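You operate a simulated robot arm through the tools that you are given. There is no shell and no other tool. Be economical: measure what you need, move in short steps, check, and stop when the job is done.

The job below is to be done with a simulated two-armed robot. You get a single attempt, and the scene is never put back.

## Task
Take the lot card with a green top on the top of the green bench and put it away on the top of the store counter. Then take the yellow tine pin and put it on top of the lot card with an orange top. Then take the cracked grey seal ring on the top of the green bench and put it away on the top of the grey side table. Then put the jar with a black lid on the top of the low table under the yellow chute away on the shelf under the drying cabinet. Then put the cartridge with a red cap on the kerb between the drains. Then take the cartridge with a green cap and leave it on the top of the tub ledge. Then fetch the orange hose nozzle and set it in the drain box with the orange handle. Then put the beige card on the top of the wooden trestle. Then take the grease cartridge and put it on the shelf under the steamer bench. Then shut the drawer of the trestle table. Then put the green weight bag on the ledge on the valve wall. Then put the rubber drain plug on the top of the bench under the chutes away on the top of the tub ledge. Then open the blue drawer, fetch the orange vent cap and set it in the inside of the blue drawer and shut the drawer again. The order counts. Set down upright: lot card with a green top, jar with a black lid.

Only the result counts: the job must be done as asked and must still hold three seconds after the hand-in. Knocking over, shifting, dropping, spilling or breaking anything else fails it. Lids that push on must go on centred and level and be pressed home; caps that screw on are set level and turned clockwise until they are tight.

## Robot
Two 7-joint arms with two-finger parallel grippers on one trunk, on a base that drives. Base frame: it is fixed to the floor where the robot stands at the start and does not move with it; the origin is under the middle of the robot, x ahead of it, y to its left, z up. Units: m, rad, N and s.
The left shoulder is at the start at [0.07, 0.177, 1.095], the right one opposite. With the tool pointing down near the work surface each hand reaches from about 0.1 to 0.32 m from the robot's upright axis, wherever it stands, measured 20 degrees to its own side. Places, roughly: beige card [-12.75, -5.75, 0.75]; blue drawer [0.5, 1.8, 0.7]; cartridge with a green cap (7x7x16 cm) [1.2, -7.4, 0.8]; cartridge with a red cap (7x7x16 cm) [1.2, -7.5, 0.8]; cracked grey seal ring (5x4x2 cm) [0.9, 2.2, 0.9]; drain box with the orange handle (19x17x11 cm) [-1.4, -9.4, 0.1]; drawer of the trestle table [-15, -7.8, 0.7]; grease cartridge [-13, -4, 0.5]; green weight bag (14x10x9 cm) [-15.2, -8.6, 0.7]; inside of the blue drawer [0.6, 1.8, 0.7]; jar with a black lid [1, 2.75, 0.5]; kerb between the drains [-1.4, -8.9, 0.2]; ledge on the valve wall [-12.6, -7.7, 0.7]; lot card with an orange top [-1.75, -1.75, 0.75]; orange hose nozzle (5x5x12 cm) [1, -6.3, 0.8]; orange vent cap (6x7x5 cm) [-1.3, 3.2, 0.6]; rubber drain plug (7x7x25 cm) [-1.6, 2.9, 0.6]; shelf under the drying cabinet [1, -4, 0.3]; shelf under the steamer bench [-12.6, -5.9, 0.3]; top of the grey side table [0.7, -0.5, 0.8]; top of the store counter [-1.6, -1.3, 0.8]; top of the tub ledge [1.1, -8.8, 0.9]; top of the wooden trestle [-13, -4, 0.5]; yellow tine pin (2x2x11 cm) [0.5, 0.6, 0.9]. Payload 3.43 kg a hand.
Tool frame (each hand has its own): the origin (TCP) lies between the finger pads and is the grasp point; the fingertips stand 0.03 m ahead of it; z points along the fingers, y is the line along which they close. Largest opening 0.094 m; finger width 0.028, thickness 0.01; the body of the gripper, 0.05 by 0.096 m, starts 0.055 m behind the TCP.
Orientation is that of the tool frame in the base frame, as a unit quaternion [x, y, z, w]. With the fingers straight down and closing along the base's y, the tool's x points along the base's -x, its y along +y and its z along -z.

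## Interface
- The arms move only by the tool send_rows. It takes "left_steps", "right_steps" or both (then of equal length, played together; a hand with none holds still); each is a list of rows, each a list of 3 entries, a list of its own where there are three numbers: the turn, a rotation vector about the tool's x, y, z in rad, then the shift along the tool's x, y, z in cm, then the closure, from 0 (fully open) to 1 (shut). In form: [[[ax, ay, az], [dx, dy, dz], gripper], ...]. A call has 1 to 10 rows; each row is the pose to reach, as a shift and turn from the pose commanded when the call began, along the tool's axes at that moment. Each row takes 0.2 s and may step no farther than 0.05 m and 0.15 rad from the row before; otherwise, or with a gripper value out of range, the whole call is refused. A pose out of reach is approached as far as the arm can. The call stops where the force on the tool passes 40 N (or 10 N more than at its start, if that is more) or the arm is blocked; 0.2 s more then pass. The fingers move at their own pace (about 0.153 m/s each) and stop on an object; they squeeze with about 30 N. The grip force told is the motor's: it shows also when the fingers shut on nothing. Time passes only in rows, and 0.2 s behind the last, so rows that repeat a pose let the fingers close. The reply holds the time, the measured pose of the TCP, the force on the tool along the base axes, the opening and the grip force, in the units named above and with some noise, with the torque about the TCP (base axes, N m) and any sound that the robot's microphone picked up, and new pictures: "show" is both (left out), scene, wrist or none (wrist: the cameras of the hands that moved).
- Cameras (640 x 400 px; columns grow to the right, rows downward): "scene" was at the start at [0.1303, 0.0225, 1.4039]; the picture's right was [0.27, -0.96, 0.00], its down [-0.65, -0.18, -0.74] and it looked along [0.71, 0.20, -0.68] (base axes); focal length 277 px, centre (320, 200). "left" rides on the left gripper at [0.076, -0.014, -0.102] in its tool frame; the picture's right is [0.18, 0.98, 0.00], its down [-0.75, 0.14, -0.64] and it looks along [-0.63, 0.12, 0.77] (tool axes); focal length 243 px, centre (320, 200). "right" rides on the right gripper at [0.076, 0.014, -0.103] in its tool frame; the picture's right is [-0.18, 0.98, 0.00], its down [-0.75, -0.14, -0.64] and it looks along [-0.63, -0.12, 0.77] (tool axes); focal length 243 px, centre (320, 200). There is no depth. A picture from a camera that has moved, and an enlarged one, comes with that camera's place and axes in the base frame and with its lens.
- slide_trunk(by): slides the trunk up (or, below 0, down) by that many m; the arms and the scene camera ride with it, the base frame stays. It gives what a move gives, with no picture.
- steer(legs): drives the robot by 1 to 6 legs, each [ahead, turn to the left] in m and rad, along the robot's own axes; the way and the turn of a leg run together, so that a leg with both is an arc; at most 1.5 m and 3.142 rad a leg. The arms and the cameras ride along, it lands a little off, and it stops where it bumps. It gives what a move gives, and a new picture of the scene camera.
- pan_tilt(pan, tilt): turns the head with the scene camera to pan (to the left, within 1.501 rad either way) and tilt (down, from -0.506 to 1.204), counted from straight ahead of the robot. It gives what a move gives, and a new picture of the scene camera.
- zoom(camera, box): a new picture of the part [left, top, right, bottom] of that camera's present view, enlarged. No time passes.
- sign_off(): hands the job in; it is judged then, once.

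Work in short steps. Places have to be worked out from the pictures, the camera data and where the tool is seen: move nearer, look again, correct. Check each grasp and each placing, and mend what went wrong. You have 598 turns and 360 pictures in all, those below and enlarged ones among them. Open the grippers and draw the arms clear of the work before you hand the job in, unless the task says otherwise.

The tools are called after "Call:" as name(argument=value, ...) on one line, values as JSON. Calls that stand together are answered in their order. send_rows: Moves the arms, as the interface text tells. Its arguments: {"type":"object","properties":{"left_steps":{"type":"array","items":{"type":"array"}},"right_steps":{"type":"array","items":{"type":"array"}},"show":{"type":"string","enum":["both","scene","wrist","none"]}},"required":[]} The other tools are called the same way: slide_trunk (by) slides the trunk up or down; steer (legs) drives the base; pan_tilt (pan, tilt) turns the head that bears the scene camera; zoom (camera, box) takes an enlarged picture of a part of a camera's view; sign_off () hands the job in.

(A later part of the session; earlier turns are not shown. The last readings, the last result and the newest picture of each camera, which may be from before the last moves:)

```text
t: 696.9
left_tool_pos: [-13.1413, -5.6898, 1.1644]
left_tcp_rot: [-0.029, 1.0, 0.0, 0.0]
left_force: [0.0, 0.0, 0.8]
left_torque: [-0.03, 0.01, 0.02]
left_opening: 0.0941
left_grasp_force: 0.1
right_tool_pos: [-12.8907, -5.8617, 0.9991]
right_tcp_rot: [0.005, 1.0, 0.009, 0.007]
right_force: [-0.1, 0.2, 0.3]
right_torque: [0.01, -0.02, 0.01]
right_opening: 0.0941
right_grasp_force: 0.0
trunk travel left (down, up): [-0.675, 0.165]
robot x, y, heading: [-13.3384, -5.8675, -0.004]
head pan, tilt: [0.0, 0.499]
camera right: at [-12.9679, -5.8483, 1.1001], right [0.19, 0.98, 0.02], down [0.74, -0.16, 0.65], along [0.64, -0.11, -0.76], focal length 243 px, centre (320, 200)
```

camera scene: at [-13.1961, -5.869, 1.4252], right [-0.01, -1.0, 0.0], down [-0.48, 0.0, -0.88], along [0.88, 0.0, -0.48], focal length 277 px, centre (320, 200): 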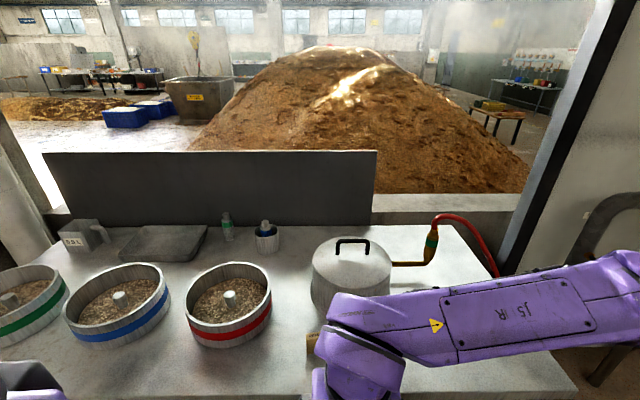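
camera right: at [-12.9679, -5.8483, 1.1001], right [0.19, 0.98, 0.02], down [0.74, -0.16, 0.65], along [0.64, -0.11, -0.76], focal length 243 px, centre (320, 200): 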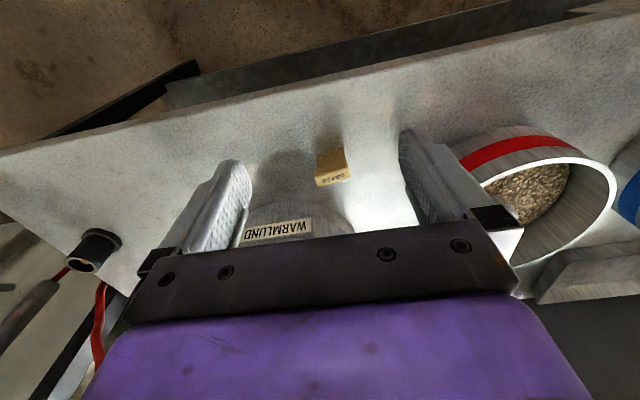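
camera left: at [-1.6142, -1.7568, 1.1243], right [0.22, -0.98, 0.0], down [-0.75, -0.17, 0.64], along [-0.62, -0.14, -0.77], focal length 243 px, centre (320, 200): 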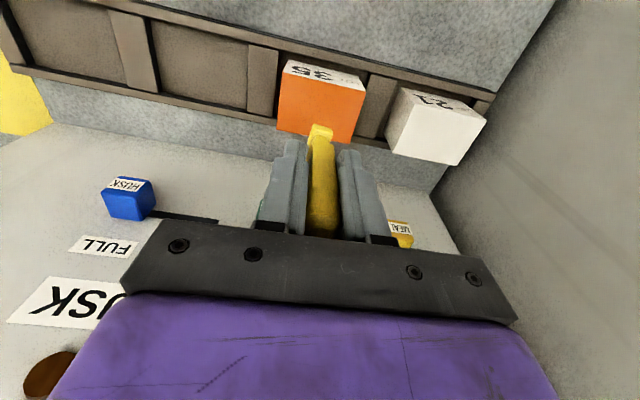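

Card centre ≈(-12.785, -5.862). Descend in two stages.

Call:
send_rows(right_steps=[[[0, 0, 0], [-4, 0, 2], 0], [[0, 0, 0], [-8, 0, 4], 0], [[0, 0, 0], [-10.5, 0, 7.5], 0], [[0, 0, 0], [-10.5, 0, 11], 0], [[0, 0, 0], [-10.5, 0, 14.5], 0], [[0, 0, 0], [-10.5, 0, 14.5], 0]], show="wrist")

```text
t: 698.3
left_tool_pos: [-13.1414, -5.6904, 1.166]
left_tcp_rot: [-0.027, 1.0, -0.001, 0.0]
left_force: [0.0, 0.2, -0.6]
left_torque: [0.01, -0.02, 0.0]
left_opening: 0.0941
left_grasp_force: 0.1
right_tool_pos: [-12.7817, -5.8592, 0.8561]
right_tcp_rot: [0.006, 1.0, 0.009, 0.005]
right_force: [0.6, 0.2, 0.1]
right_torque: [0.0, 0.0, -0.03]
right_opening: 0.0942
right_grasp_force: 0.1
trunk travel left (down, up): [-0.675, 0.165]
robot x, y, heading: [-13.3359, -5.8651, -0.005]
head pan, tilt: [0.0, 0.499]
camera right: at [-12.8599, -5.8472, 0.9567], right [0.19, 0.98, 0.02], down [0.74, -0.16, 0.65], along [0.64, -0.11, -0.76], focal length 243 px, centre (320, 200)
```

right: 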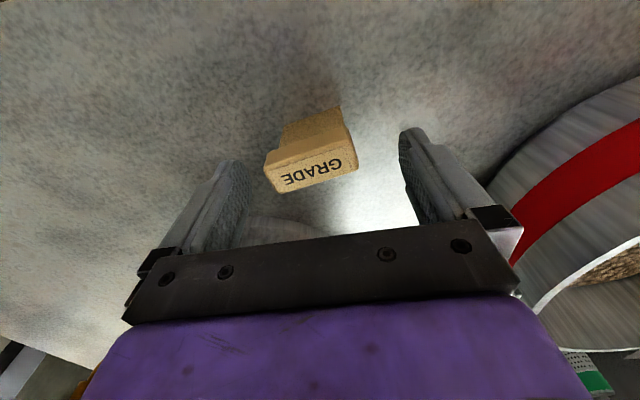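

It's a small block marked GRADE, aligned with the fingers. Lower 3 cm more, shift 5 mm, and close.

Call:
send_rows(right_steps=[[[0, 0, 0], [0, -0.5, 1.5], 0], [[0, 0, 0], [0, -0.6, 3], 0], [[0, 0, 0], [0, -0.6, 3], 0.5], [[0, 0, 0], [0, -0.6, 3], 1], [[0, 0, 0], [0, -0.6, 3], 1], [[0, 0, 0], [0, -0.6, 3], 1]], show="wrist")

```text
t: 699.2
left_tool_pos: [-13.1432, -5.6905, 1.1659]
left_tcp_rot: [-0.028, 1.0, 0.001, 0.0]
left_force: [-0.1, 0.9, -0.1]
left_torque: [0.0, -0.01, 0.03]
left_opening: 0.094
left_grasp_force: 0.1
right_tool_pos: [-12.7781, -5.8722, 0.8307]
right_tcp_rot: [0.012, 1.0, 0.006, 0.01]
right_force: [1.2, -15.3, 17.0]
right_torque: [-0.61, 0.2, 0.23]
right_opening: 0.0001
right_grasp_force: 23.1
trunk travel left (down, up): [-0.675, 0.165]
robot x, y, heading: [-13.3392, -5.8689, -0.016]
head pan, tilt: [0.0, 0.499]
stopped in row 4 (right hand): the force on the tool passed its limit (the readings are from after the stop); the commanded pose is now the measured one
camera right: at [-12.8568, -5.8577, 0.9301], right [0.21, 0.98, 0.02], down [0.74, -0.17, 0.66], along [0.64, -0.12, -0.75], focal length 243 px, centre (320, 200)
```

right: 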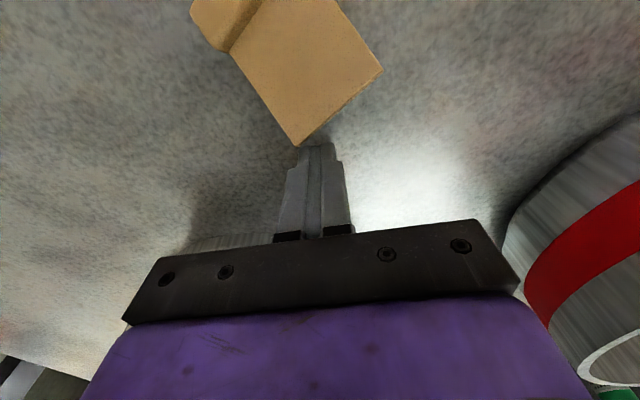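

The fingertips met the bench (z≈0.80) and the block tipped toward me. I raise the hand and look.

Call:
send_rows(right_steps=[[[0, 0, 0], [0, 0, -4], 1], [[0, 0, 0], [1, 0, -8], 1], [[0, 0, 0], [4, 0, -12], 0.5], [[0, 0, 0], [8, 0, -16], 0], [[0, 0, 0], [11, 0, -17], 0]], show="wrist")

```text
refused: row 4 steps farther than a row can; nothing moved
```

Call:
send_rows(right_steps=[[[0, 0, 0], [0, 0, -4], 1], [[0, 0, 0], [1, 0, -8], 1], [[0, 0, 0], [3.5, 0, -12], 0.5], [[0, 0, 0], [6.5, 0, -15], 0], [[0, 0, 0], [10, 0, -16], 0], [[0, 0, 0], [12, 0, -16], 0]], show="wrist")

```text
t: 700.6
left_tool_pos: [-13.1412, -5.6898, 1.1654]
left_tcp_rot: [-0.028, 1.0, 0.0, -0.001]
left_force: [0.9, -0.5, 0.0]
left_torque: [0.0, 0.0, 0.0]
left_opening: 0.0939
left_grasp_force: 0.1
right_tool_pos: [-12.903, -5.8673, 0.9848]
right_tcp_rot: [0.01, 1.0, 0.007, 0.008]
right_force: [-0.2, 0.2, -1.0]
right_torque: [0.01, 0.0, 0.03]
right_opening: 0.0941
right_grasp_force: 0.0
trunk travel left (down, up): [-0.675, 0.165]
robot x, y, heading: [-13.3361, -5.8682, -0.011]
head pan, tilt: [0.0, 0.499]
camera right: at [-12.9802, -5.8549, 1.0844], right [0.2, 0.98, 0.01], down [0.74, -0.16, 0.65], along [0.64, -0.12, -0.76], focal length 243 px, centre (320, 200)
```

right: 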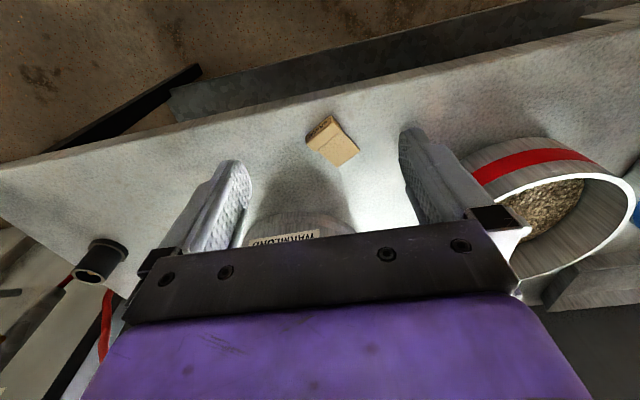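

The block lies on its side at ≈(-12.842, -5.865), rotated ~20–25°. I rotate the gripper, hover just above the bench and grip across its width.

Call:
send_rows(right_steps=[[[0, 0, -0.11], [-2, 0, 3], 0], [[0, 0, -0.22], [-4, 0.1, 6], 0], [[0, 0, -0.33], [-6, 0.2, 9], 0], [[0, 0, -0.36], [-6, 0.2, 12], 0], [[0, 0, -0.36], [-6, 0.2, 14.4], 0], [[0, 0, -0.36], [-6, 0.2, 14.4], 0]], show="wrist")

```text
t: 702.0
left_tool_pos: [-13.1424, -5.6896, 1.1658]
left_tcp_rot: [-0.027, 1.0, 0.0, 0.0]
left_force: [0.0, -0.4, 0.5]
left_torque: [0.01, 0.0, 0.02]
left_opening: 0.0943
left_grasp_force: 0.0
right_tool_pos: [-12.84, -5.864, 0.8419]
right_tcp_rot: [-0.17, 0.985, 0.004, 0.009]
right_force: [-0.1, 0.8, -0.8]
right_torque: [0.0, -0.03, -0.02]
right_opening: 0.0938
right_grasp_force: 0.0
trunk travel left (down, up): [-0.675, 0.165]
robot x, y, heading: [-13.335, -5.8634, -0.011]
head pan, tilt: [0.0, 0.499]
camera right: at [-12.9182, -5.8788, 0.9424], right [-0.16, 0.99, 0.01], down [0.75, 0.11, 0.66], along [0.65, 0.11, -0.76], focal length 243 px, centre (320, 200)
```

right: 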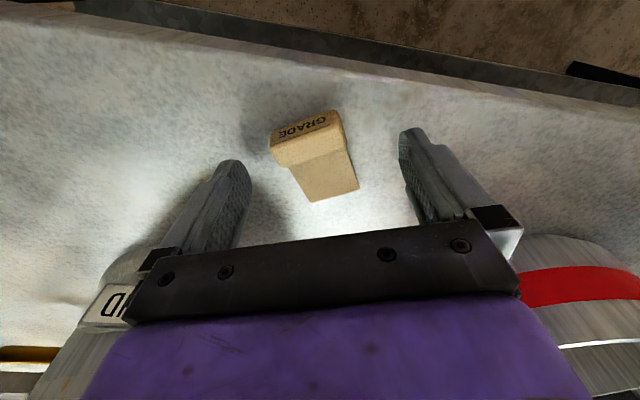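

Good straddle. Closing and lifting.

Call:
send_rows(right_steps=[[[0, 0, 0], [0, 0, 0.3], 0], [[0, 0, 0], [0, 0, 0.5], 0.5], [[0, 0, 0], [0, 0, 0.5], 1], [[0, 0, 0], [0, 0, 0.5], 1], [[0, 0, 0], [0, 0, 0.5], 1], [[0, 0, 0], [0, 0, -3], 1], [[0, 0, 0], [0, 0, -7], 1], [[0, 0, 0], [0, 0, -11], 1]], show="wrist")

```text
t: 703.8
left_tool_pos: [-13.1421, -5.6892, 1.1648]
left_tcp_rot: [-0.028, 1.0, 0.0, -0.001]
left_force: [0.1, -0.2, -0.4]
left_torque: [0.0, -0.02, 0.0]
left_opening: 0.0939
left_grasp_force: 0.0
right_tool_pos: [-12.8405, -5.8677, 0.9531]
right_tcp_rot: [-0.171, 0.985, 0.004, 0.008]
right_force: [-0.3, -0.1, 0.1]
right_torque: [-0.03, -0.03, -0.02]
right_opening: 0.0438
right_grasp_force: 30.1
trunk travel left (down, up): [-0.675, 0.165]
robot x, y, heading: [-13.3374, -5.8681, -0.005]
head pan, tilt: [0.0, 0.499]
camera right: at [-12.9188, -5.882, 1.0537], right [-0.16, 0.99, 0.01], down [0.75, 0.11, 0.66], along [0.65, 0.11, -0.76], focal length 243 px, centre (320, 200)
```

right: 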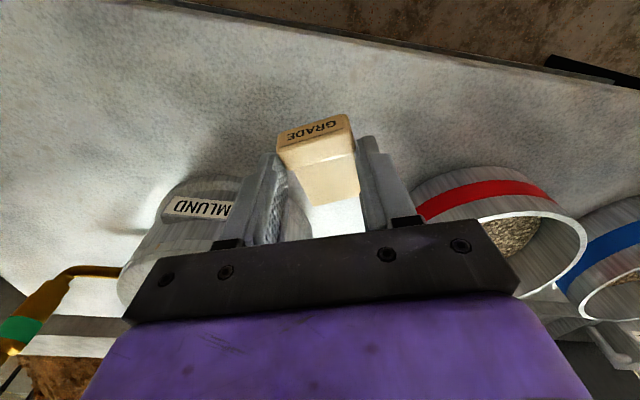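

Card held. I back off and drive to the wooden trestle at y≈-4.

Call:
send_rows(right_steps=[[[0, 0, 0.1], [4, 0, -1], 1], [[0, 0, 0.2], [8, 0, -2], 1], [[0, 0, 0.3], [12, 0, -3], 1], [[0, 0, 0.34], [16, 0, -4], 1]], show="none")

Call:
steer(legs=[[-0.65, 0], [0, 1.575], [1.5, 0], [0.3, 0], [0, -1.57]])

```text
t: 704.8
left_tool_pos: [-13.1429, -5.6907, 1.166]
left_tcp_rot: [-0.028, 1.0, 0.001, 0.001]
left_force: [-1.0, 0.1, 0.2]
left_torque: [-0.01, -0.01, -0.02]
left_opening: 0.0942
left_grasp_force: 0.0
right_tool_pos: [-12.9937, -5.9255, 0.9896]
right_tcp_rot: [0.0, 1.0, 0.007, 0.009]
right_force: [-0.6, 0.2, -1.8]
right_torque: [-0.01, -0.04, 0.02]
right_opening: 0.0437
right_grasp_force: 30.1
trunk travel left (down, up): [-0.675, 0.165]
robot x, y, heading: [-13.3388, -5.8688, -0.006]
head pan, tilt: [0.0, 0.499]
```

```text
t: 724.9
left_tool_pos: [-13.8533, -3.8865, 1.1659]
left_tcp_rot: [-0.03, 1.0, 0.0, 0.0]
left_force: [0.0, -0.3, 0.3]
left_torque: [0.01, -0.03, 0.02]
left_opening: 0.0942
left_grasp_force: 0.1
right_tool_pos: [-13.7015, -4.1199, 0.9899]
right_tcp_rot: [-0.002, 1.0, 0.005, 0.007]
right_force: [0.0, 0.1, 0.3]
right_torque: [-0.02, 0.01, -0.02]
right_opening: 0.0427
right_grasp_force: 30.0
trunk travel left (down, up): [-0.675, 0.165]
robot x, y, heading: [-14.0467, -4.0631, -0.006]
head pan, tilt: [0.0, 0.499]
camera scene: at [-13.906, -4.0664, 1.4252], right [-0.01, -1.0, 0.0], down [-0.48, 0.0, -0.88], along [0.88, 0.0, -0.48], focal length 277 px, centre (320, 200)
```

scene: 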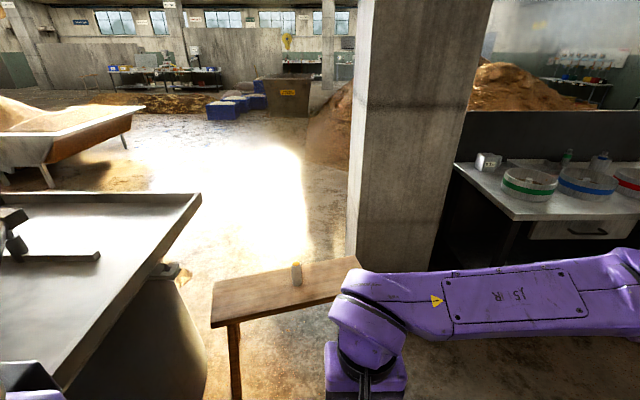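

Wooden trestle spans y≈-4.25…-3.6 at x≈-13.2…-12.95, z≈0.5, with a small grey cartridge on it at ≈(-12.96,-3.96). I approach slightly to the right, then lower the trunk.

Call:
steer(legs=[[0, -0.2], [0.48, 0], [0, 0.2]])

Call:
slide_trunk(by=-0.25)

Call:
pan_tilt(pan=0.1, tilt=0.8)

Call:
zoom(camera="right", box=[0, 0, 640, 400])

```text
t: 729.2
left_tool_pos: [-13.3809, -3.9869, 1.1647]
left_tcp_rot: [-0.024, 1.0, 0.0, -0.001]
left_force: [-0.3, -0.6, 0.0]
left_torque: [-0.03, 0.01, 0.01]
left_opening: 0.0942
left_grasp_force: 0.1
right_tool_pos: [-13.2342, -4.2226, 0.9901]
right_tcp_rot: [0.003, 1.0, 0.006, 0.009]
right_force: [0.0, 1.1, -0.4]
right_torque: [0.0, -0.01, 0.04]
right_opening: 0.0423
right_grasp_force: 30.1
trunk travel left (down, up): [-0.675, 0.165]
robot x, y, heading: [-13.5763, -4.1613, -0.013]
head pan, tilt: [0.0, 0.499]
camera scene: at [-13.4372, -4.1669, 1.4251], right [-0.02, -1.0, 0.0], down [-0.48, 0.01, -0.88], along [0.88, -0.01, -0.48], focal length 277 px, centre (320, 200)
```

scene: 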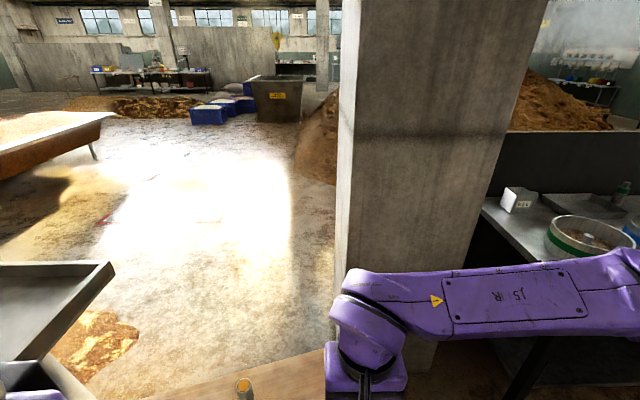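

```text
t: 731.8
left_tool_pos: [-13.3819, -3.9883, 0.9162]
left_tcp_rot: [-0.024, 1.0, 0.0, 0.0]
left_force: [-0.7, 0.7, -0.2]
left_torque: [0.01, 0.04, 0.0]
left_opening: 0.0939
left_grasp_force: 0.0
right_tool_pos: [-13.2325, -4.222, 0.7398]
right_tcp_rot: [0.002, 1.0, 0.006, 0.008]
right_force: [0.6, -0.5, 0.7]
right_torque: [0.0, -0.01, -0.02]
right_opening: 0.0426
right_grasp_force: 29.8
trunk travel left (down, up): [-0.425, 0.415]
robot x, y, heading: [-13.5779, -4.1639, -0.018]
head pan, tilt: [0.0, 0.499]
```

```text
t: 732.6
left_tool_pos: [-13.3824, -3.9878, 0.9158]
left_tcp_rot: [-0.025, 1.0, -0.001, 0.0]
left_force: [-0.7, -0.7, -0.1]
left_torque: [0.0, 0.0, 0.04]
left_opening: 0.0939
left_grasp_force: 0.0
right_tool_pos: [-13.233, -4.2222, 0.7402]
right_tcp_rot: [0.003, 1.0, 0.006, 0.008]
right_force: [-0.5, -0.5, 0.4]
right_torque: [0.01, -0.05, 0.01]
right_opening: 0.043
right_grasp_force: 29.6
trunk travel left (down, up): [-0.425, 0.415]
robot x, y, heading: [-13.5793, -4.1666, -0.018]
head pan, tilt: [0.099, 0.799]
camera scene: at [-13.4481, -4.1588, 1.1493], right [0.08, -1.0, 0.0], down [-0.71, -0.06, -0.7], along [0.7, 0.06, -0.72], focal length 277 px, centre (320, 200)
```

scene: 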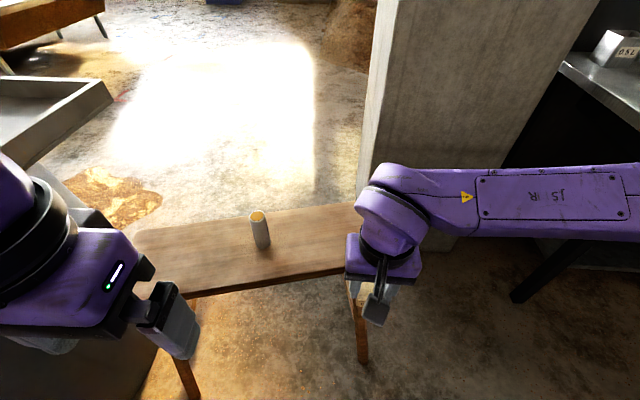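

```text
1.00 times, centred on (320, 200) of right
camera zoom: at [-13.3115, -4.2104, 0.8401], right [0.19, 0.98, 0.01], down [0.74, -0.15, 0.65], along [0.64, -0.11, -0.76], focal length 243 px, centre (320, 200)
```

zoom: 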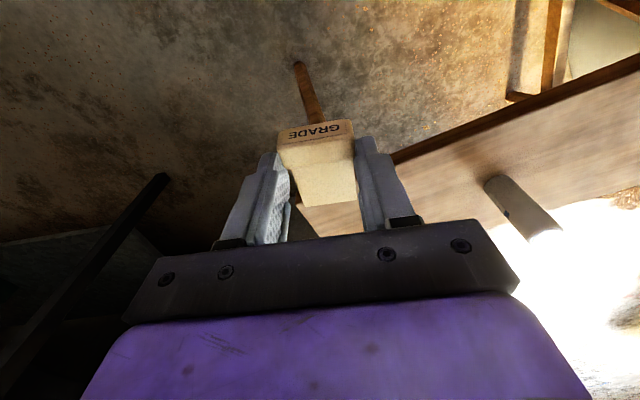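

Trestle top z≈0.47. I roll 8 cm forward, lower the trunk 0.1 more and move the card over (-12.96, -4.10).

Call:
steer(legs=[[0.08, 0.01]])

Call:
send_rows(right_steps=[[[0, 0, 0], [-4, 2.5, 0], 1], [[0, 0, 0], [-8, 5, 0], 1], [[0, 0, 0], [-12, 7.5, 0], 1], [[0, 0, 0], [-16, 10, 0], 1], [[0, 0, 0], [-19, 12, 0], 1], [[0, 0, 0], [-19, 12, 0], 1]], show="none")

Call:
slide_trunk(by=-0.12)

Call:
zoom(camera="scene", box=[0, 0, 640, 400])

```text
t: 733.7
left_tool_pos: [-13.3019, -3.9868, 0.9152]
left_tcp_rot: [-0.03, 1.0, -0.001, -0.002]
left_force: [0.5, 0.5, -0.7]
left_torque: [-0.01, 0.02, 0.03]
left_opening: 0.0943
left_grasp_force: 0.1
right_tool_pos: [-13.1519, -4.2208, 0.7403]
right_tcp_rot: [-0.002, 1.0, 0.006, 0.007]
right_force: [-0.1, 0.2, 0.1]
right_torque: [0.04, 0.02, 0.0]
right_opening: 0.0426
right_grasp_force: 29.9
trunk travel left (down, up): [-0.425, 0.415]
robot x, y, heading: [-13.5004, -4.167, -0.005]
head pan, tilt: [0.099, 0.799]
camera scene: at [-13.3661, -4.1582, 1.149], right [0.09, -1.0, 0.0], down [-0.71, -0.07, -0.7], along [0.69, 0.07, -0.72], focal length 277 px, centre (320, 200)
```

scene: 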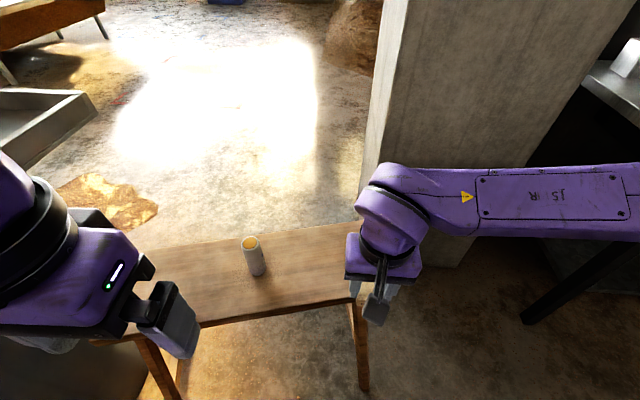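

```text
t: 735.1
left_tool_pos: [-13.3025, -3.9866, 0.9159]
left_tcp_rot: [-0.029, 1.0, -0.001, 0.001]
left_force: [-0.2, 0.7, 0.2]
left_torque: [0.02, 0.02, 0.0]
left_opening: 0.0941
left_grasp_force: 0.1
right_tool_pos: [-12.9624, -4.0998, 0.7466]
right_tcp_rot: [-0.003, 1.0, 0.006, 0.007]
right_force: [-0.3, 0.1, -0.2]
right_torque: [0.0, -0.01, -0.01]
right_opening: 0.0426
right_grasp_force: 29.9
trunk travel left (down, up): [-0.425, 0.415]
robot x, y, heading: [-13.4954, -4.1682, -0.006]
head pan, tilt: [0.099, 0.799]
```

```text
t: 736.6
left_tool_pos: [-13.3032, -3.9875, 0.7958]
left_tcp_rot: [-0.029, 1.0, 0.0, 0.0]
left_force: [0.1, 0.1, 0.5]
left_torque: [0.01, -0.01, -0.06]
left_opening: 0.0941
left_grasp_force: 0.0
right_tool_pos: [-12.9634, -4.1002, 0.6259]
right_tcp_rot: [-0.002, 1.0, 0.007, 0.009]
right_force: [0.3, 0.4, -0.8]
right_torque: [0.0, 0.01, -0.02]
right_opening: 0.0426
right_grasp_force: 29.9
trunk travel left (down, up): [-0.305, 0.535]
robot x, y, heading: [-13.4985, -4.1645, -0.0]
head pan, tilt: [0.099, 0.799]
```

```text
1.00 times, centred on (320, 200) of scene
camera zoom: at [-13.3676, -4.1583, 1.0293], right [0.09, -1.0, 0.0], down [-0.71, -0.07, -0.7], along [0.69, 0.07, -0.72], focal length 277 px, centre (320, 200)
```

zoom: 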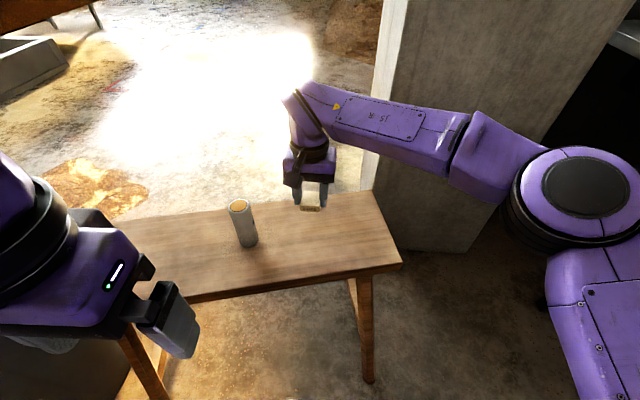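

Over the trestle. Lower until contact.

Call:
send_rows(right_steps=[[[0, 0, 0], [0, 0, 3], 1], [[0, 0, 0], [0, 0, 6], 1], [[0, 0, 0], [0, 0, 8], 1], [[0, 0, 0], [0, 0, 9], 1], [[0, 0, 0], [0, 0, 9.8], 1], [[0, 0, 0], [0, 0, 10.6], 1], [[0, 0, 0], [0, 0, 11.4], 1], [[0, 0, 0], [0, 0, 12.2], 1], [[0, 0, 0], [0, 0, 13], 1], [[0, 0, 0], [0, 0, 13.8], 1]], show="wrist")

```text
t: 737.4
left_tool_pos: [-13.3047, -3.9864, 0.7965]
left_tcp_rot: [-0.029, 1.0, 0.0, 0.001]
left_force: [0.0, 0.3, -0.2]
left_torque: [0.01, -0.02, -0.01]
left_opening: 0.0942
left_grasp_force: 0.1
right_tool_pos: [-12.9616, -4.0998, 0.5663]
right_tcp_rot: [0.001, 1.0, 0.011, 0.013]
right_force: [-9.6, -4.6, 21.6]
right_torque: [-0.74, 0.53, -0.34]
right_opening: 0.0427
right_grasp_force: 29.7
trunk travel left (down, up): [-0.305, 0.535]
robot x, y, heading: [-13.4999, -4.1666, -0.008]
head pan, tilt: [0.099, 0.799]
stopped in row 3 (right hand): the force on the tool passed its limit (the readings are from after the stop); the commanded pose is now the measured one
camera right: at [-13.0398, -4.0882, 0.6654], right [0.19, 0.98, 0.03], down [0.74, -0.16, 0.66], along [0.65, -0.1, -0.75], focal length 243 px, centre (320, 200)
```

right: 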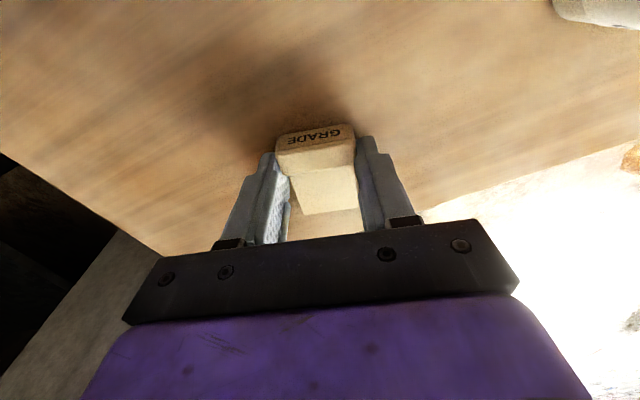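

Contact (top z≈0.53). Release and rise.

Call:
send_rows(right_steps=[[[0, 0, 0], [0, 0, -0.1], 0.6], [[0, 0, 0], [0, 0, -0.1], 0.3], [[0, 0, 0], [0, 0, -0.1], 0.1], [[0, 0, 0], [0, 0, -3.5], 0.1], [[0, 0, 0], [0, 0, -8], 0], [[0, 0, 0], [0, 0, -12.5], 0], [[0, 0, 0], [3.5, 2, -14], 0], [[0, 0, 0], [7, 4, -14], 0], [[0, 0, 0], [10, 6, -14], 0], [[0, 0, 0], [11, 9, -14], 0]], show="both")

```text
t: 739.6
left_tool_pos: [-13.3031, -3.9864, 0.7943]
left_tcp_rot: [-0.03, 1.0, -0.001, -0.001]
left_force: [-0.1, -0.3, 0.2]
left_torque: [-0.01, 0.01, 0.04]
left_opening: 0.0941
left_grasp_force: 0.0
right_tool_pos: [-13.0744, -4.0104, 0.7015]
right_tcp_rot: [0.0, 1.0, 0.009, 0.012]
right_force: [0.9, 0.2, -0.6]
right_torque: [-0.04, -0.02, -0.02]
right_opening: 0.094
right_grasp_force: 0.2
trunk travel left (down, up): [-0.305, 0.535]
robot x, y, heading: [-13.4953, -4.1673, -0.005]
head pan, tilt: [0.099, 0.799]
camera scene: at [-13.3675, -4.1576, 1.0292], right [0.09, -1.0, 0.0], down [-0.71, -0.07, -0.7], along [0.69, 0.06, -0.72], focal length 277 px, centre (320, 200)
camera right: at [-13.1529, -3.9994, 0.8023], right [0.18, 0.98, 0.02], down [0.74, -0.15, 0.66], along [0.65, -0.1, -0.75], focal length 243 px, centre (320, 200)
```

scene: 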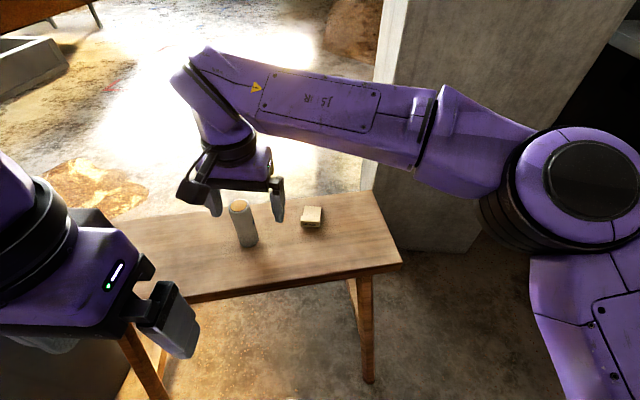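
right: 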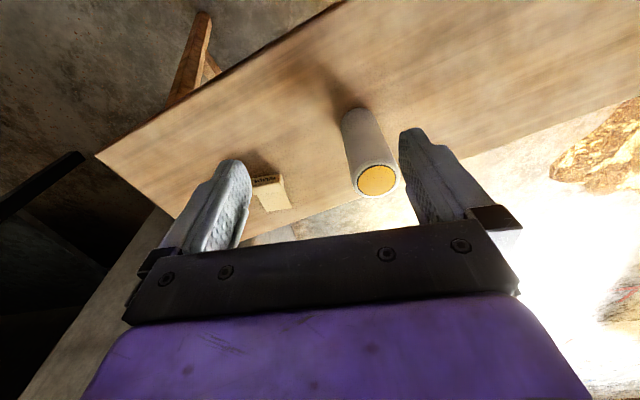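

Card rests on the trestle. The grease cartridge stands at ≈(-13.027, -3.969), top z≈0.64, ~4 cm wide. I tilt the hand 0.78 rad for later shelf placement and line up.

Call:
send_rows(right_steps=[[[0, -0.13, 0], [0.5, 1, 0], 0], [[0, -0.26, 0], [1, 2, 0], 0], [[0, -0.39, 0], [1.5, 3, 0], 0], [[0, -0.52, 0], [1.5, 4.2, 0], 0], [[0, -0.65, 0], [1.5, 4.2, 1.5], 0], [[0, -0.78, 0], [1.2, 4.2, 3.5], 0], [[0, -0.78, 0], [1.2, 4.2, 5], 0], [[0, -0.78, 0], [1.2, 4.2, 5], 0]], show="wrist")

```text
t: 741.4
left_tool_pos: [-13.3014, -3.9859, 0.796]
left_tcp_rot: [-0.029, 1.0, 0.0, 0.0]
left_force: [-0.3, 1.0, 0.2]
left_torque: [0.0, 0.0, 0.03]
left_opening: 0.0941
left_grasp_force: 0.1
right_tool_pos: [-13.079, -3.9697, 0.6534]
right_tcp_rot: [0.006, 0.92, 0.011, 0.391]
right_force: [0.1, 0.3, 0.1]
right_torque: [-0.02, -0.01, 0.0]
right_opening: 0.0938
right_grasp_force: 0.0
trunk travel left (down, up): [-0.305, 0.535]
robot x, y, heading: [-13.4988, -4.1624, -0.006]
head pan, tilt: [0.099, 0.799]
camera right: at [-13.2069, -3.9563, 0.6688], right [0.13, 0.98, 0.16], down [0.06, -0.17, 0.98], along [0.99, -0.12, -0.08], focal length 243 px, centre (320, 200)
```

right: 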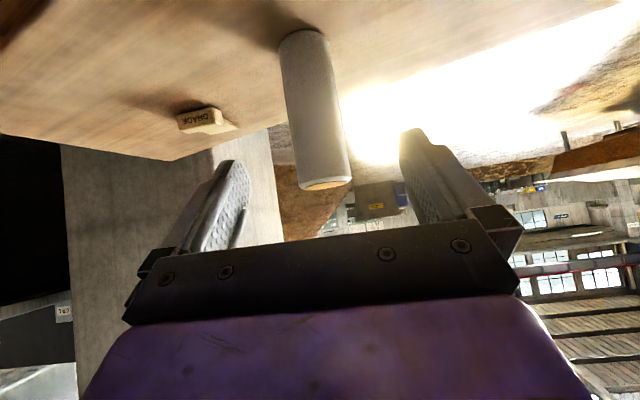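

Call:
send_rows(right_steps=[[[0, 0, 0], [0, 0, 4], 0], [[0, 0, 0], [0, 0, 8], 0], [[0, 0, 0], [0, 0, 8], 0.5], [[0, 0, 0], [0, 0, 8], 1], [[0, 0, 0], [0, 0, 8], 1], [[0, 0, 0], [0, 0, 8], 1], [[0, 0, 0], [-2, 0, 6], 1], [[0, 0, 0], [-4, 0, 4], 1]], show="wrist")

```text
t: 743.2
left_tool_pos: [-13.3039, -3.9864, 0.7958]
left_tcp_rot: [-0.028, 1.0, 0.0, 0.0]
left_force: [-0.4, -0.5, -0.6]
left_torque: [0.01, -0.02, -0.01]
left_opening: 0.094
left_grasp_force: 0.1
right_tool_pos: [-13.0273, -3.968, 0.653]
right_tcp_rot: [0.001, 0.92, 0.008, 0.392]
right_force: [-0.2, 0.7, -1.6]
right_torque: [0.0, -0.02, 0.0]
right_opening: 0.0434
right_grasp_force: 30.2
trunk travel left (down, up): [-0.305, 0.535]
robot x, y, heading: [-13.4993, -4.1674, -0.009]
head pan, tilt: [0.099, 0.799]
camera right: at [-13.1542, -3.9554, 0.6684], right [0.12, 0.98, 0.15], down [0.06, -0.16, 0.99], along [0.99, -0.11, -0.08], focal length 243 px, centre (320, 200)
```

right: 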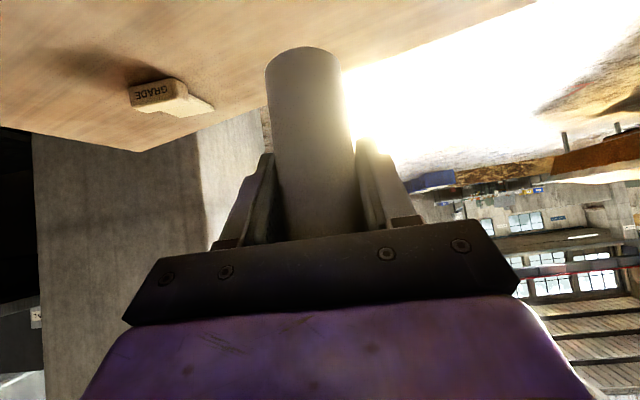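

Cartridge held. I raise a bit, retract, and drive to the steamer bench's free shelf section (y≈-5.4).

Call:
slide_trunk(by=0.1)

Call:
send_rows(right_steps=[[[0, 0, 0], [2.5, -2, -2.5], 1], [[0, 0, 0], [5, -4, -5], 1], [[0, 0, 0], [7.5, -7, -7.5], 1], [[0, 0, 0], [10, -10, -10], 1]], show="none")

Call:
steer(legs=[[-0.5, 0], [0, -1.57], [1.19, 0], [0, 1.575], [0.2, 0]])

Call:
pan_tilt(pan=0.0, tilt=0.55)

```text
t: 744.5
left_tool_pos: [-13.3025, -3.9865, 0.8944]
left_tcp_rot: [-0.028, 1.0, -0.001, 0.001]
left_force: [-0.8, -0.5, 0.4]
left_torque: [0.01, -0.02, 0.03]
left_opening: 0.0939
left_grasp_force: 0.0
right_tool_pos: [-13.0257, -3.9676, 0.7524]
right_tcp_rot: [0.003, 0.92, 0.007, 0.392]
right_force: [-0.4, -0.1, -0.7]
right_torque: [0.02, 0.02, 0.01]
right_opening: 0.0437
right_grasp_force: 30.2
trunk travel left (down, up): [-0.405, 0.435]
robot x, y, heading: [-13.4986, -4.1664, -0.007]
head pan, tilt: [0.099, 0.799]
```

```text
t: 745.2
left_tool_pos: [-13.3073, -3.9901, 0.8972]
left_tcp_rot: [-0.029, 0.999, -0.01, -0.01]
left_force: [3.2, -14.6, -2.2]
left_torque: [-0.3, -0.16, -0.14]
left_opening: 0.0944
left_grasp_force: 0.1
right_tool_pos: [-13.1136, -4.023, 0.7522]
right_tcp_rot: [0.009, 0.921, 0.008, 0.39]
right_force: [-0.7, -0.4, -1.6]
right_torque: [0.01, 0.0, -0.02]
right_opening: 0.0433
right_grasp_force: 29.6
trunk travel left (down, up): [-0.405, 0.435]
robot x, y, heading: [-13.4944, -4.1656, -0.009]
head pan, tilt: [0.099, 0.799]
stopped in row 3 (left hand): the force on the tool passed its limit (the readings are from after the stop); the commanded pose is now the measured one
```

```text
t: 746.5
left_tool_pos: [-13.3957, -3.9905, 0.8967]
left_tcp_rot: [-0.03, 0.999, -0.012, -0.012]
left_force: [0.7, -5.4, 0.0]
left_torque: [-0.16, -0.05, -0.06]
left_opening: 0.0941
left_grasp_force: 0.1
right_tool_pos: [-13.2012, -4.0223, 0.7526]
right_tcp_rot: [0.009, 0.921, 0.009, 0.39]
right_force: [0.5, 0.5, -1.3]
right_torque: [0.01, 0.0, 0.03]
right_opening: 0.0434
right_grasp_force: 30.4
trunk travel left (down, up): [-0.405, 0.435]
robot x, y, heading: [-13.5865, -4.1645, -0.011]
head pan, tilt: [0.099, 0.799]
stopped in leg 1: the force on the tool passed its limit (the readings are from after the stop); the commanded pose is now the measured one
camera scene: at [-13.4549, -4.1578, 1.1295], right [0.09, -1.0, 0.0], down [-0.71, -0.07, -0.7], along [0.7, 0.06, -0.72], focal length 277 px, centre (320, 200)
```

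scene: 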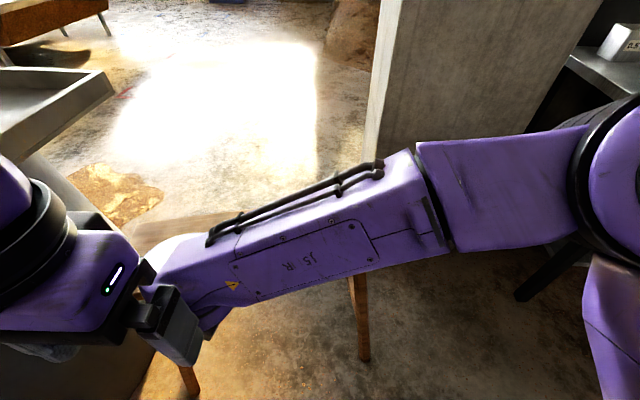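

```text
t: 747.3
left_tool_pos: [-13.3931, -3.9918, 0.8959]
left_tcp_rot: [-0.03, 0.999, -0.012, -0.012]
left_force: [2.6, -19.3, -0.9]
left_torque: [-0.47, -0.29, -0.18]
left_opening: 0.0937
left_grasp_force: 0.3
right_tool_pos: [-13.2, -4.0222, 0.7519]
right_tcp_rot: [0.009, 0.921, 0.009, 0.39]
right_force: [-0.7, 0.5, -1.2]
right_torque: [0.01, -0.01, 0.02]
right_opening: 0.0435
right_grasp_force: 29.8
trunk travel left (down, up): [-0.405, 0.435]
robot x, y, heading: [-13.5842, -4.1656, -0.006]
head pan, tilt: [0.0, 0.55]
camera scene: at [-13.4434, -4.1658, 1.1506], right [-0.01, -1.0, 0.0], down [-0.52, 0.0, -0.85], along [0.85, -0.01, -0.52], focal length 277 px, centre (320, 200)
```

scene: 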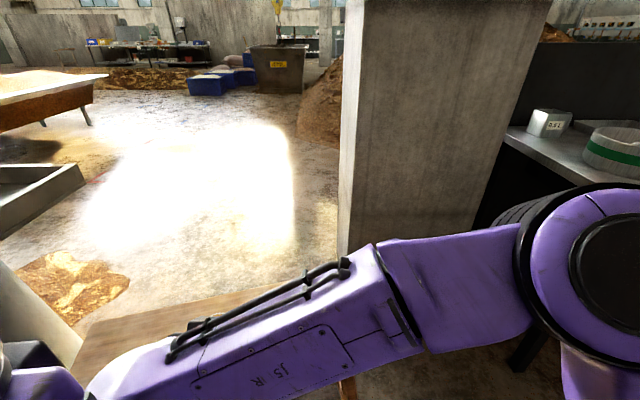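

My right wrist is pressing against the left fingers. I lift the left hand straight up and then away.

Call:
send_rows(left_steps=[[[0, 0, 0], [0, 0, -3], 0], [[0, 0, 0], [0, 0, -6.5], 0], [[0, 0, 0], [0, 0, -10.5], 0], [[0, 0, 0], [0, 0, -14.5], 0], [[0, 0, 0], [0, 0, -18], 0], [[0, 0, 0], [0, 2, -20], 0]], show="none")

Call:
send_rows(right_steps=[[[0, 0, 0], [0, -4, 0], 1], [[0, 0, 0], [0, -8, 0], 1], [[0, 0, 0], [0, -12, 0], 1]], show="scene")

```text
t: 748.7
left_tool_pos: [-13.3821, -4.0109, 1.0476]
left_tcp_rot: [-0.029, 0.999, -0.014, -0.012]
left_force: [0.2, 0.7, -0.3]
left_torque: [0.03, -0.03, -0.02]
left_opening: 0.0938
left_grasp_force: 0.1
left hand out of reach, approached as far as the arm can: row 4, 5, 6
right_tool_pos: [-13.1987, -4.0219, 0.7515]
right_tcp_rot: [0.01, 0.921, 0.008, 0.39]
right_force: [0.1, 0.3, -1.2]
right_torque: [0.03, 0.02, -0.03]
right_opening: 0.0434
right_grasp_force: 29.9
trunk travel left (down, up): [-0.405, 0.435]
robot x, y, heading: [-13.5811, -4.1616, -0.006]
head pan, tilt: [0.0, 0.55]
```

```text
t: 749.5
left_tool_pos: [-13.3835, -4.0125, 1.0482]
left_tcp_rot: [-0.03, 0.999, -0.012, -0.011]
left_force: [0.2, 0.2, 0.0]
left_torque: [0.02, 0.0, 0.01]
left_opening: 0.094
left_grasp_force: 0.1
right_tool_pos: [-13.2008, -4.1441, 0.7498]
right_tcp_rot: [0.01, 0.921, 0.009, 0.39]
right_force: [-0.4, 0.8, -1.7]
right_torque: [0.01, 0.02, 0.03]
right_opening: 0.0431
right_grasp_force: 30.1
trunk travel left (down, up): [-0.405, 0.435]
robot x, y, heading: [-13.5829, -4.1644, -0.004]
head pan, tilt: [0.0, 0.55]
camera scene: at [-13.4435, -4.1674, 1.1506], right [-0.01, -1.0, 0.0], down [-0.52, 0.0, -0.85], along [0.85, -0.01, -0.52], focal length 277 px, centre (320, 200)
```

scene: 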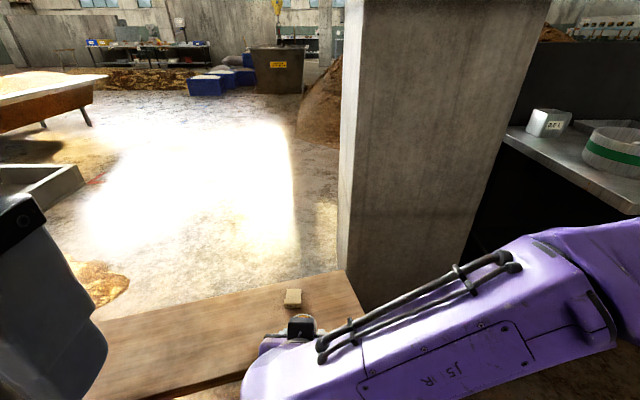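

Freed. Now back off and drive to the steamer bench.

Call:
steer(legs=[[-0.4, 0], [0, -1.57], [1.19, 0], [0, 1.575], [0.2, 0]])

```text
t: 766.4
left_tool_pos: [-13.6167, -5.1856, 1.0464]
left_tcp_rot: [-0.015, 1.0, -0.013, -0.012]
left_force: [0.3, 0.4, -0.8]
left_torque: [0.01, 0.01, 0.0]
left_opening: 0.0938
left_grasp_force: 0.1
right_tool_pos: [-13.4368, -5.3223, 0.7474]
right_tcp_rot: [0.023, 0.921, 0.003, 0.389]
right_force: [0.4, 0.7, -1.8]
right_torque: [0.0, 0.0, 0.01]
right_opening: 0.0432
right_grasp_force: 29.9
trunk travel left (down, up): [-0.405, 0.435]
robot x, y, heading: [-13.8206, -5.3363, -0.039]
head pan, tilt: [0.0, 0.55]
camera scene: at [-13.6811, -5.3402, 1.1504], right [-0.03, -1.0, 0.0], down [-0.52, 0.02, -0.85], along [0.85, -0.03, -0.52], focal length 277 px, centre (320, 200)
```

scene: 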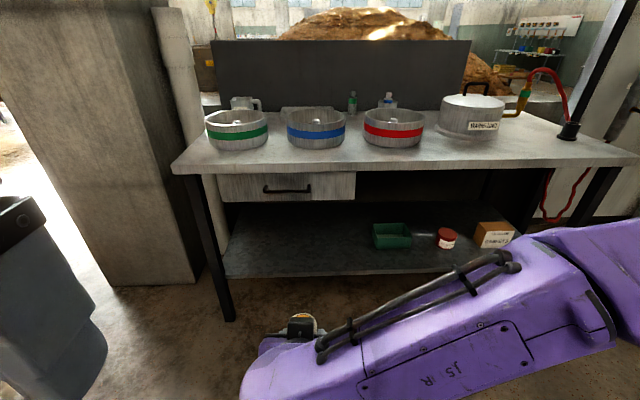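

Free shelf area at ≈(-12.74, -5.36), z≈0.3. I lower the trunk and roll forward.

Call:
slide_trunk(by=-0.31)

Call:
steer(legs=[[0.42, 0.03]])

Call:
zoom(camera="right", box=[0, 0, 640, 400])

```text
t: 769.5
left_tool_pos: [-13.6177, -5.1866, 0.7363]
left_tcp_rot: [-0.016, 1.0, -0.012, -0.012]
left_force: [0.3, -0.7, 0.9]
left_torque: [0.01, 0.01, -0.02]
left_opening: 0.094
left_grasp_force: 0.1
right_tool_pos: [-13.4373, -5.3234, 0.4393]
right_tcp_rot: [0.023, 0.92, 0.003, 0.39]
right_force: [-0.3, 0.1, -0.5]
right_torque: [0.0, -0.02, 0.0]
right_opening: 0.0433
right_grasp_force: 29.8
trunk travel left (down, up): [-0.095, 0.745]
robot x, y, heading: [-13.823, -5.3341, -0.036]
head pan, tilt: [0.0, 0.55]
```

```text
t: 772.0
left_tool_pos: [-13.2093, -5.1909, 0.7378]
left_tcp_rot: [-0.027, 1.0, -0.012, -0.012]
left_force: [-0.4, 0.9, 0.3]
left_torque: [0.03, 0.0, 0.01]
left_opening: 0.094
left_grasp_force: 0.2
right_tool_pos: [-13.0259, -5.3228, 0.4383]
right_tcp_rot: [0.012, 0.921, 0.008, 0.389]
right_force: [0.4, 0.8, -2.0]
right_torque: [0.0, -0.02, -0.02]
right_opening: 0.0435
right_grasp_force: 30.1
trunk travel left (down, up): [-0.095, 0.745]
robot x, y, heading: [-13.4093, -5.344, -0.006]
head pan, tilt: [0.0, 0.55]
camera scene: at [-13.2703, -5.3467, 0.8406], right [-0.01, -1.0, 0.0], down [-0.52, 0.01, -0.85], along [0.85, -0.01, -0.52], focal length 277 px, centre (320, 200)
```

scene: 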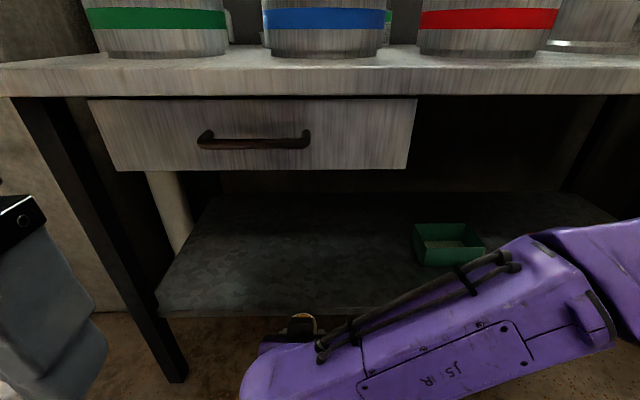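

```text
1.00 times, centred on (320, 200) of right
camera zoom: at [-13.1523, -5.3088, 0.4543], right [0.14, 0.98, 0.15], down [0.06, -0.16, 0.98], along [0.99, -0.13, -0.08], focal length 243 px, centre (320, 200)
```

zoom: 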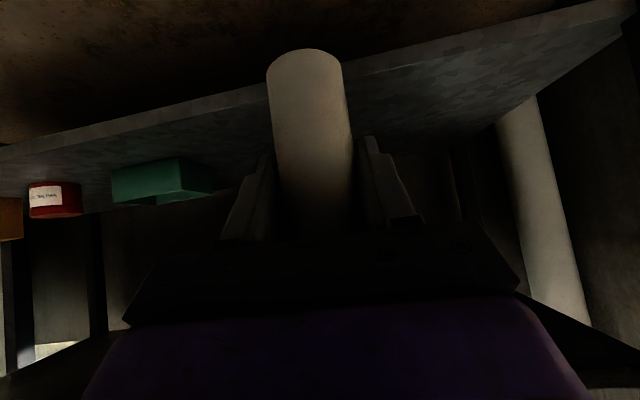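

Extend the arm 26 cm under the bench, then lower to the shelf.

Call:
send_rows(right_steps=[[[0, 0, 0], [-3.4, 0, 3.5], 1], [[0, 0, 0], [-6.8, 0, 7], 1], [[0, 0, 0], [-10.2, 0, 10.5], 1], [[0, 0, 0], [-13.6, 0, 14], 1], [[0, 0, 0], [-17, 0, 17.5], 1], [[0, 0, 0], [-18.3, 0, 18.9], 1], [[0, 0, 0], [-17.3, 0, 19.9], 1], [[0, 0, 0], [-16.3, 0, 20.9], 1], [[0, 0, 0], [-15.3, 0, 21.9], 1]], show="both")

```text
t: 774.0
left_tool_pos: [-13.2096, -5.1908, 0.7357]
left_tcp_rot: [-0.027, 0.999, -0.013, -0.011]
left_force: [-1.3, -0.3, -0.1]
left_torque: [-0.01, -0.03, 0.04]
left_opening: 0.0939
left_grasp_force: 0.1
right_tool_pos: [-12.7623, -5.3267, 0.3967]
right_tcp_rot: [0.013, 0.921, 0.007, 0.39]
right_force: [-0.5, 0.5, -1.1]
right_torque: [0.0, 0.02, -0.01]
right_opening: 0.0434
right_grasp_force: 30.0
trunk travel left (down, up): [-0.095, 0.745]
robot x, y, heading: [-13.4101, -5.3448, -0.015]
head pan, tilt: [0.0, 0.55]
camera scene: at [-13.2702, -5.3467, 0.8406], right [-0.01, -1.0, 0.0], down [-0.52, 0.01, -0.85], along [0.85, -0.01, -0.52], focal length 277 px, centre (320, 200)
camera right: at [-12.8885, -5.3113, 0.4117], right [0.14, 0.98, 0.15], down [0.06, -0.16, 0.98], along [0.99, -0.13, -0.08], focal length 243 px, centre (320, 200)
```

scene: 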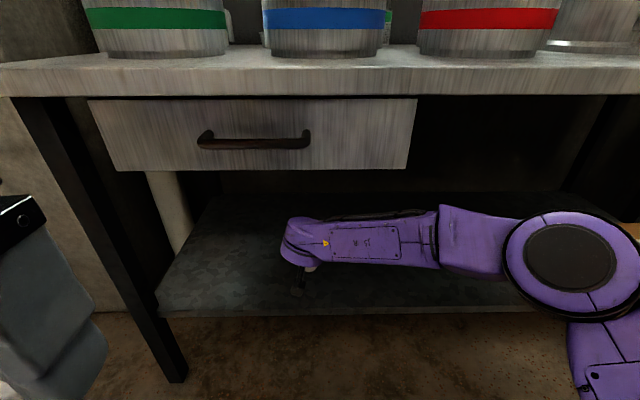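
right: 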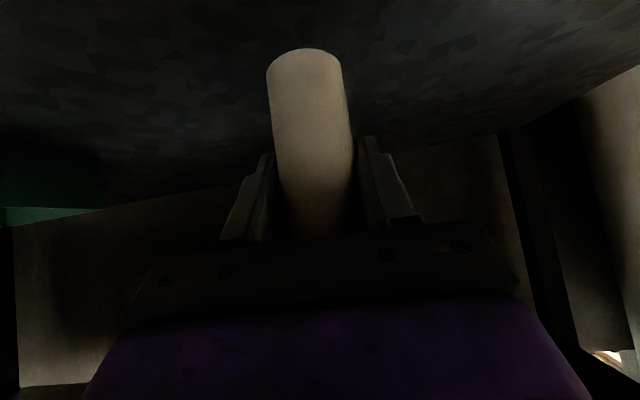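

By arm geometry the elbow is near (-13.0,-5.67,0.6), clear of the jars. Lower gently to contact.

Call:
send_rows(right_steps=[[[0, 0, 0], [0.5, 0, 0.5], 1], [[0, 0, 0], [1, 0, 1], 1], [[0, 0, 0], [1.5, 0, 1.5], 1], [[0, 0, 0], [2, 0, 2], 1], [[0, 0, 0], [2.5, 0, 2.5], 1], [[0, 0, 0], [3, 0, 3], 1], [[0, 0, 0], [3.5, 0, 3.5], 1], [[0, 0, 0], [4, 0, 4], 1]], show="none")

```text
t: 775.8
left_tool_pos: [-13.2113, -5.1921, 0.7375]
left_tcp_rot: [-0.027, 1.0, -0.013, -0.009]
left_force: [0.9, -0.3, 0.1]
left_torque: [0.04, -0.01, 0.01]
left_opening: 0.094
left_grasp_force: 0.0
right_tool_pos: [-12.7594, -5.3239, 0.3452]
right_tcp_rot: [0.012, 0.918, 0.008, 0.396]
right_force: [-1.4, 0.9, 26.1]
right_torque: [-0.39, 0.08, -0.08]
right_opening: 0.0438
right_grasp_force: 29.9
trunk travel left (down, up): [-0.095, 0.745]
robot x, y, heading: [-13.4121, -5.348, -0.011]
head pan, tilt: [0.0, 0.55]
```

Contact at TCP 0.345. Release and back out.

Call:
send_rows(right_steps=[[[0, 0, 0], [-0.2, 0, -0.2], 0.6], [[0, 0, 0], [-0.2, 0, -0.2], 0.3], [[0, 0, 0], [-0.2, 0, -0.2], 0.1], [[0, 0, 0], [-0.2, 0, -0.2], 0], [[0, 0, 0], [1.5, 0, -3.5], 0], [[0, 0, 0], [4.5, 0, -6.5], 0], [[0, 0, 0], [7.5, 0, -9.5], 0], [[0, 0, 0], [10.5, 0, -12.5], 0], [[0, 0, 0], [13.5, 0, -15.5], 0]], show="none")

Call:
steer(legs=[[-0.45, 0]])

```text
t: 777.8
left_tool_pos: [-13.2087, -5.1905, 0.7367]
left_tcp_rot: [-0.027, 1.0, -0.012, -0.011]
left_force: [-0.7, 0.2, 0.2]
left_torque: [0.02, 0.01, 0.0]
left_opening: 0.094
left_grasp_force: 0.1
right_tool_pos: [-12.9655, -5.3224, 0.3502]
right_tcp_rot: [0.012, 0.921, 0.008, 0.389]
right_force: [-0.2, 0.2, -0.1]
right_torque: [0.0, 0.01, -0.03]
right_opening: 0.0939
right_grasp_force: 0.1
trunk travel left (down, up): [-0.095, 0.745]
robot x, y, heading: [-13.4095, -5.3455, -0.01]
head pan, tilt: [0.0, 0.55]
```

```text
t: 780.6
left_tool_pos: [-13.6666, -5.187, 0.737]
left_tcp_rot: [-0.029, 0.999, -0.013, -0.011]
left_force: [-0.3, -0.9, 0.0]
left_torque: [-0.02, -0.02, 0.01]
left_opening: 0.0939
left_grasp_force: 0.1
right_tool_pos: [-13.4216, -5.3161, 0.3493]
right_tcp_rot: [0.01, 0.921, 0.008, 0.39]
right_force: [0.9, 0.1, 0.1]
right_torque: [-0.01, -0.01, 0.01]
right_opening: 0.094
right_grasp_force: 0.1
trunk travel left (down, up): [-0.095, 0.745]
robot x, y, heading: [-13.864, -5.3373, -0.009]
head pan, tilt: [0.0, 0.55]
camera scene: at [-13.7266, -5.3415, 0.8406], right [-0.01, -1.0, 0.0], down [-0.52, 0.0, -0.85], along [0.85, -0.01, -0.52], focal length 277 px, centre (320, 200)
```

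scene: 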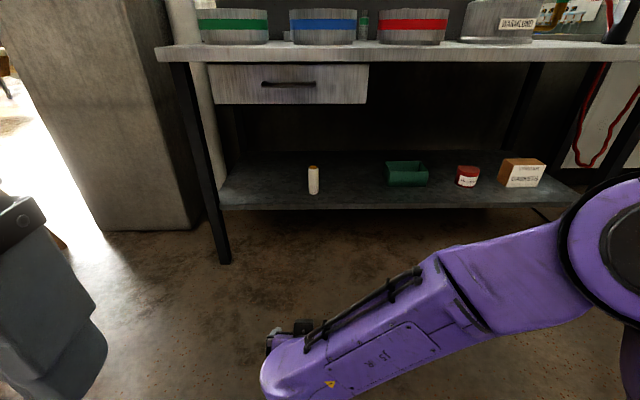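

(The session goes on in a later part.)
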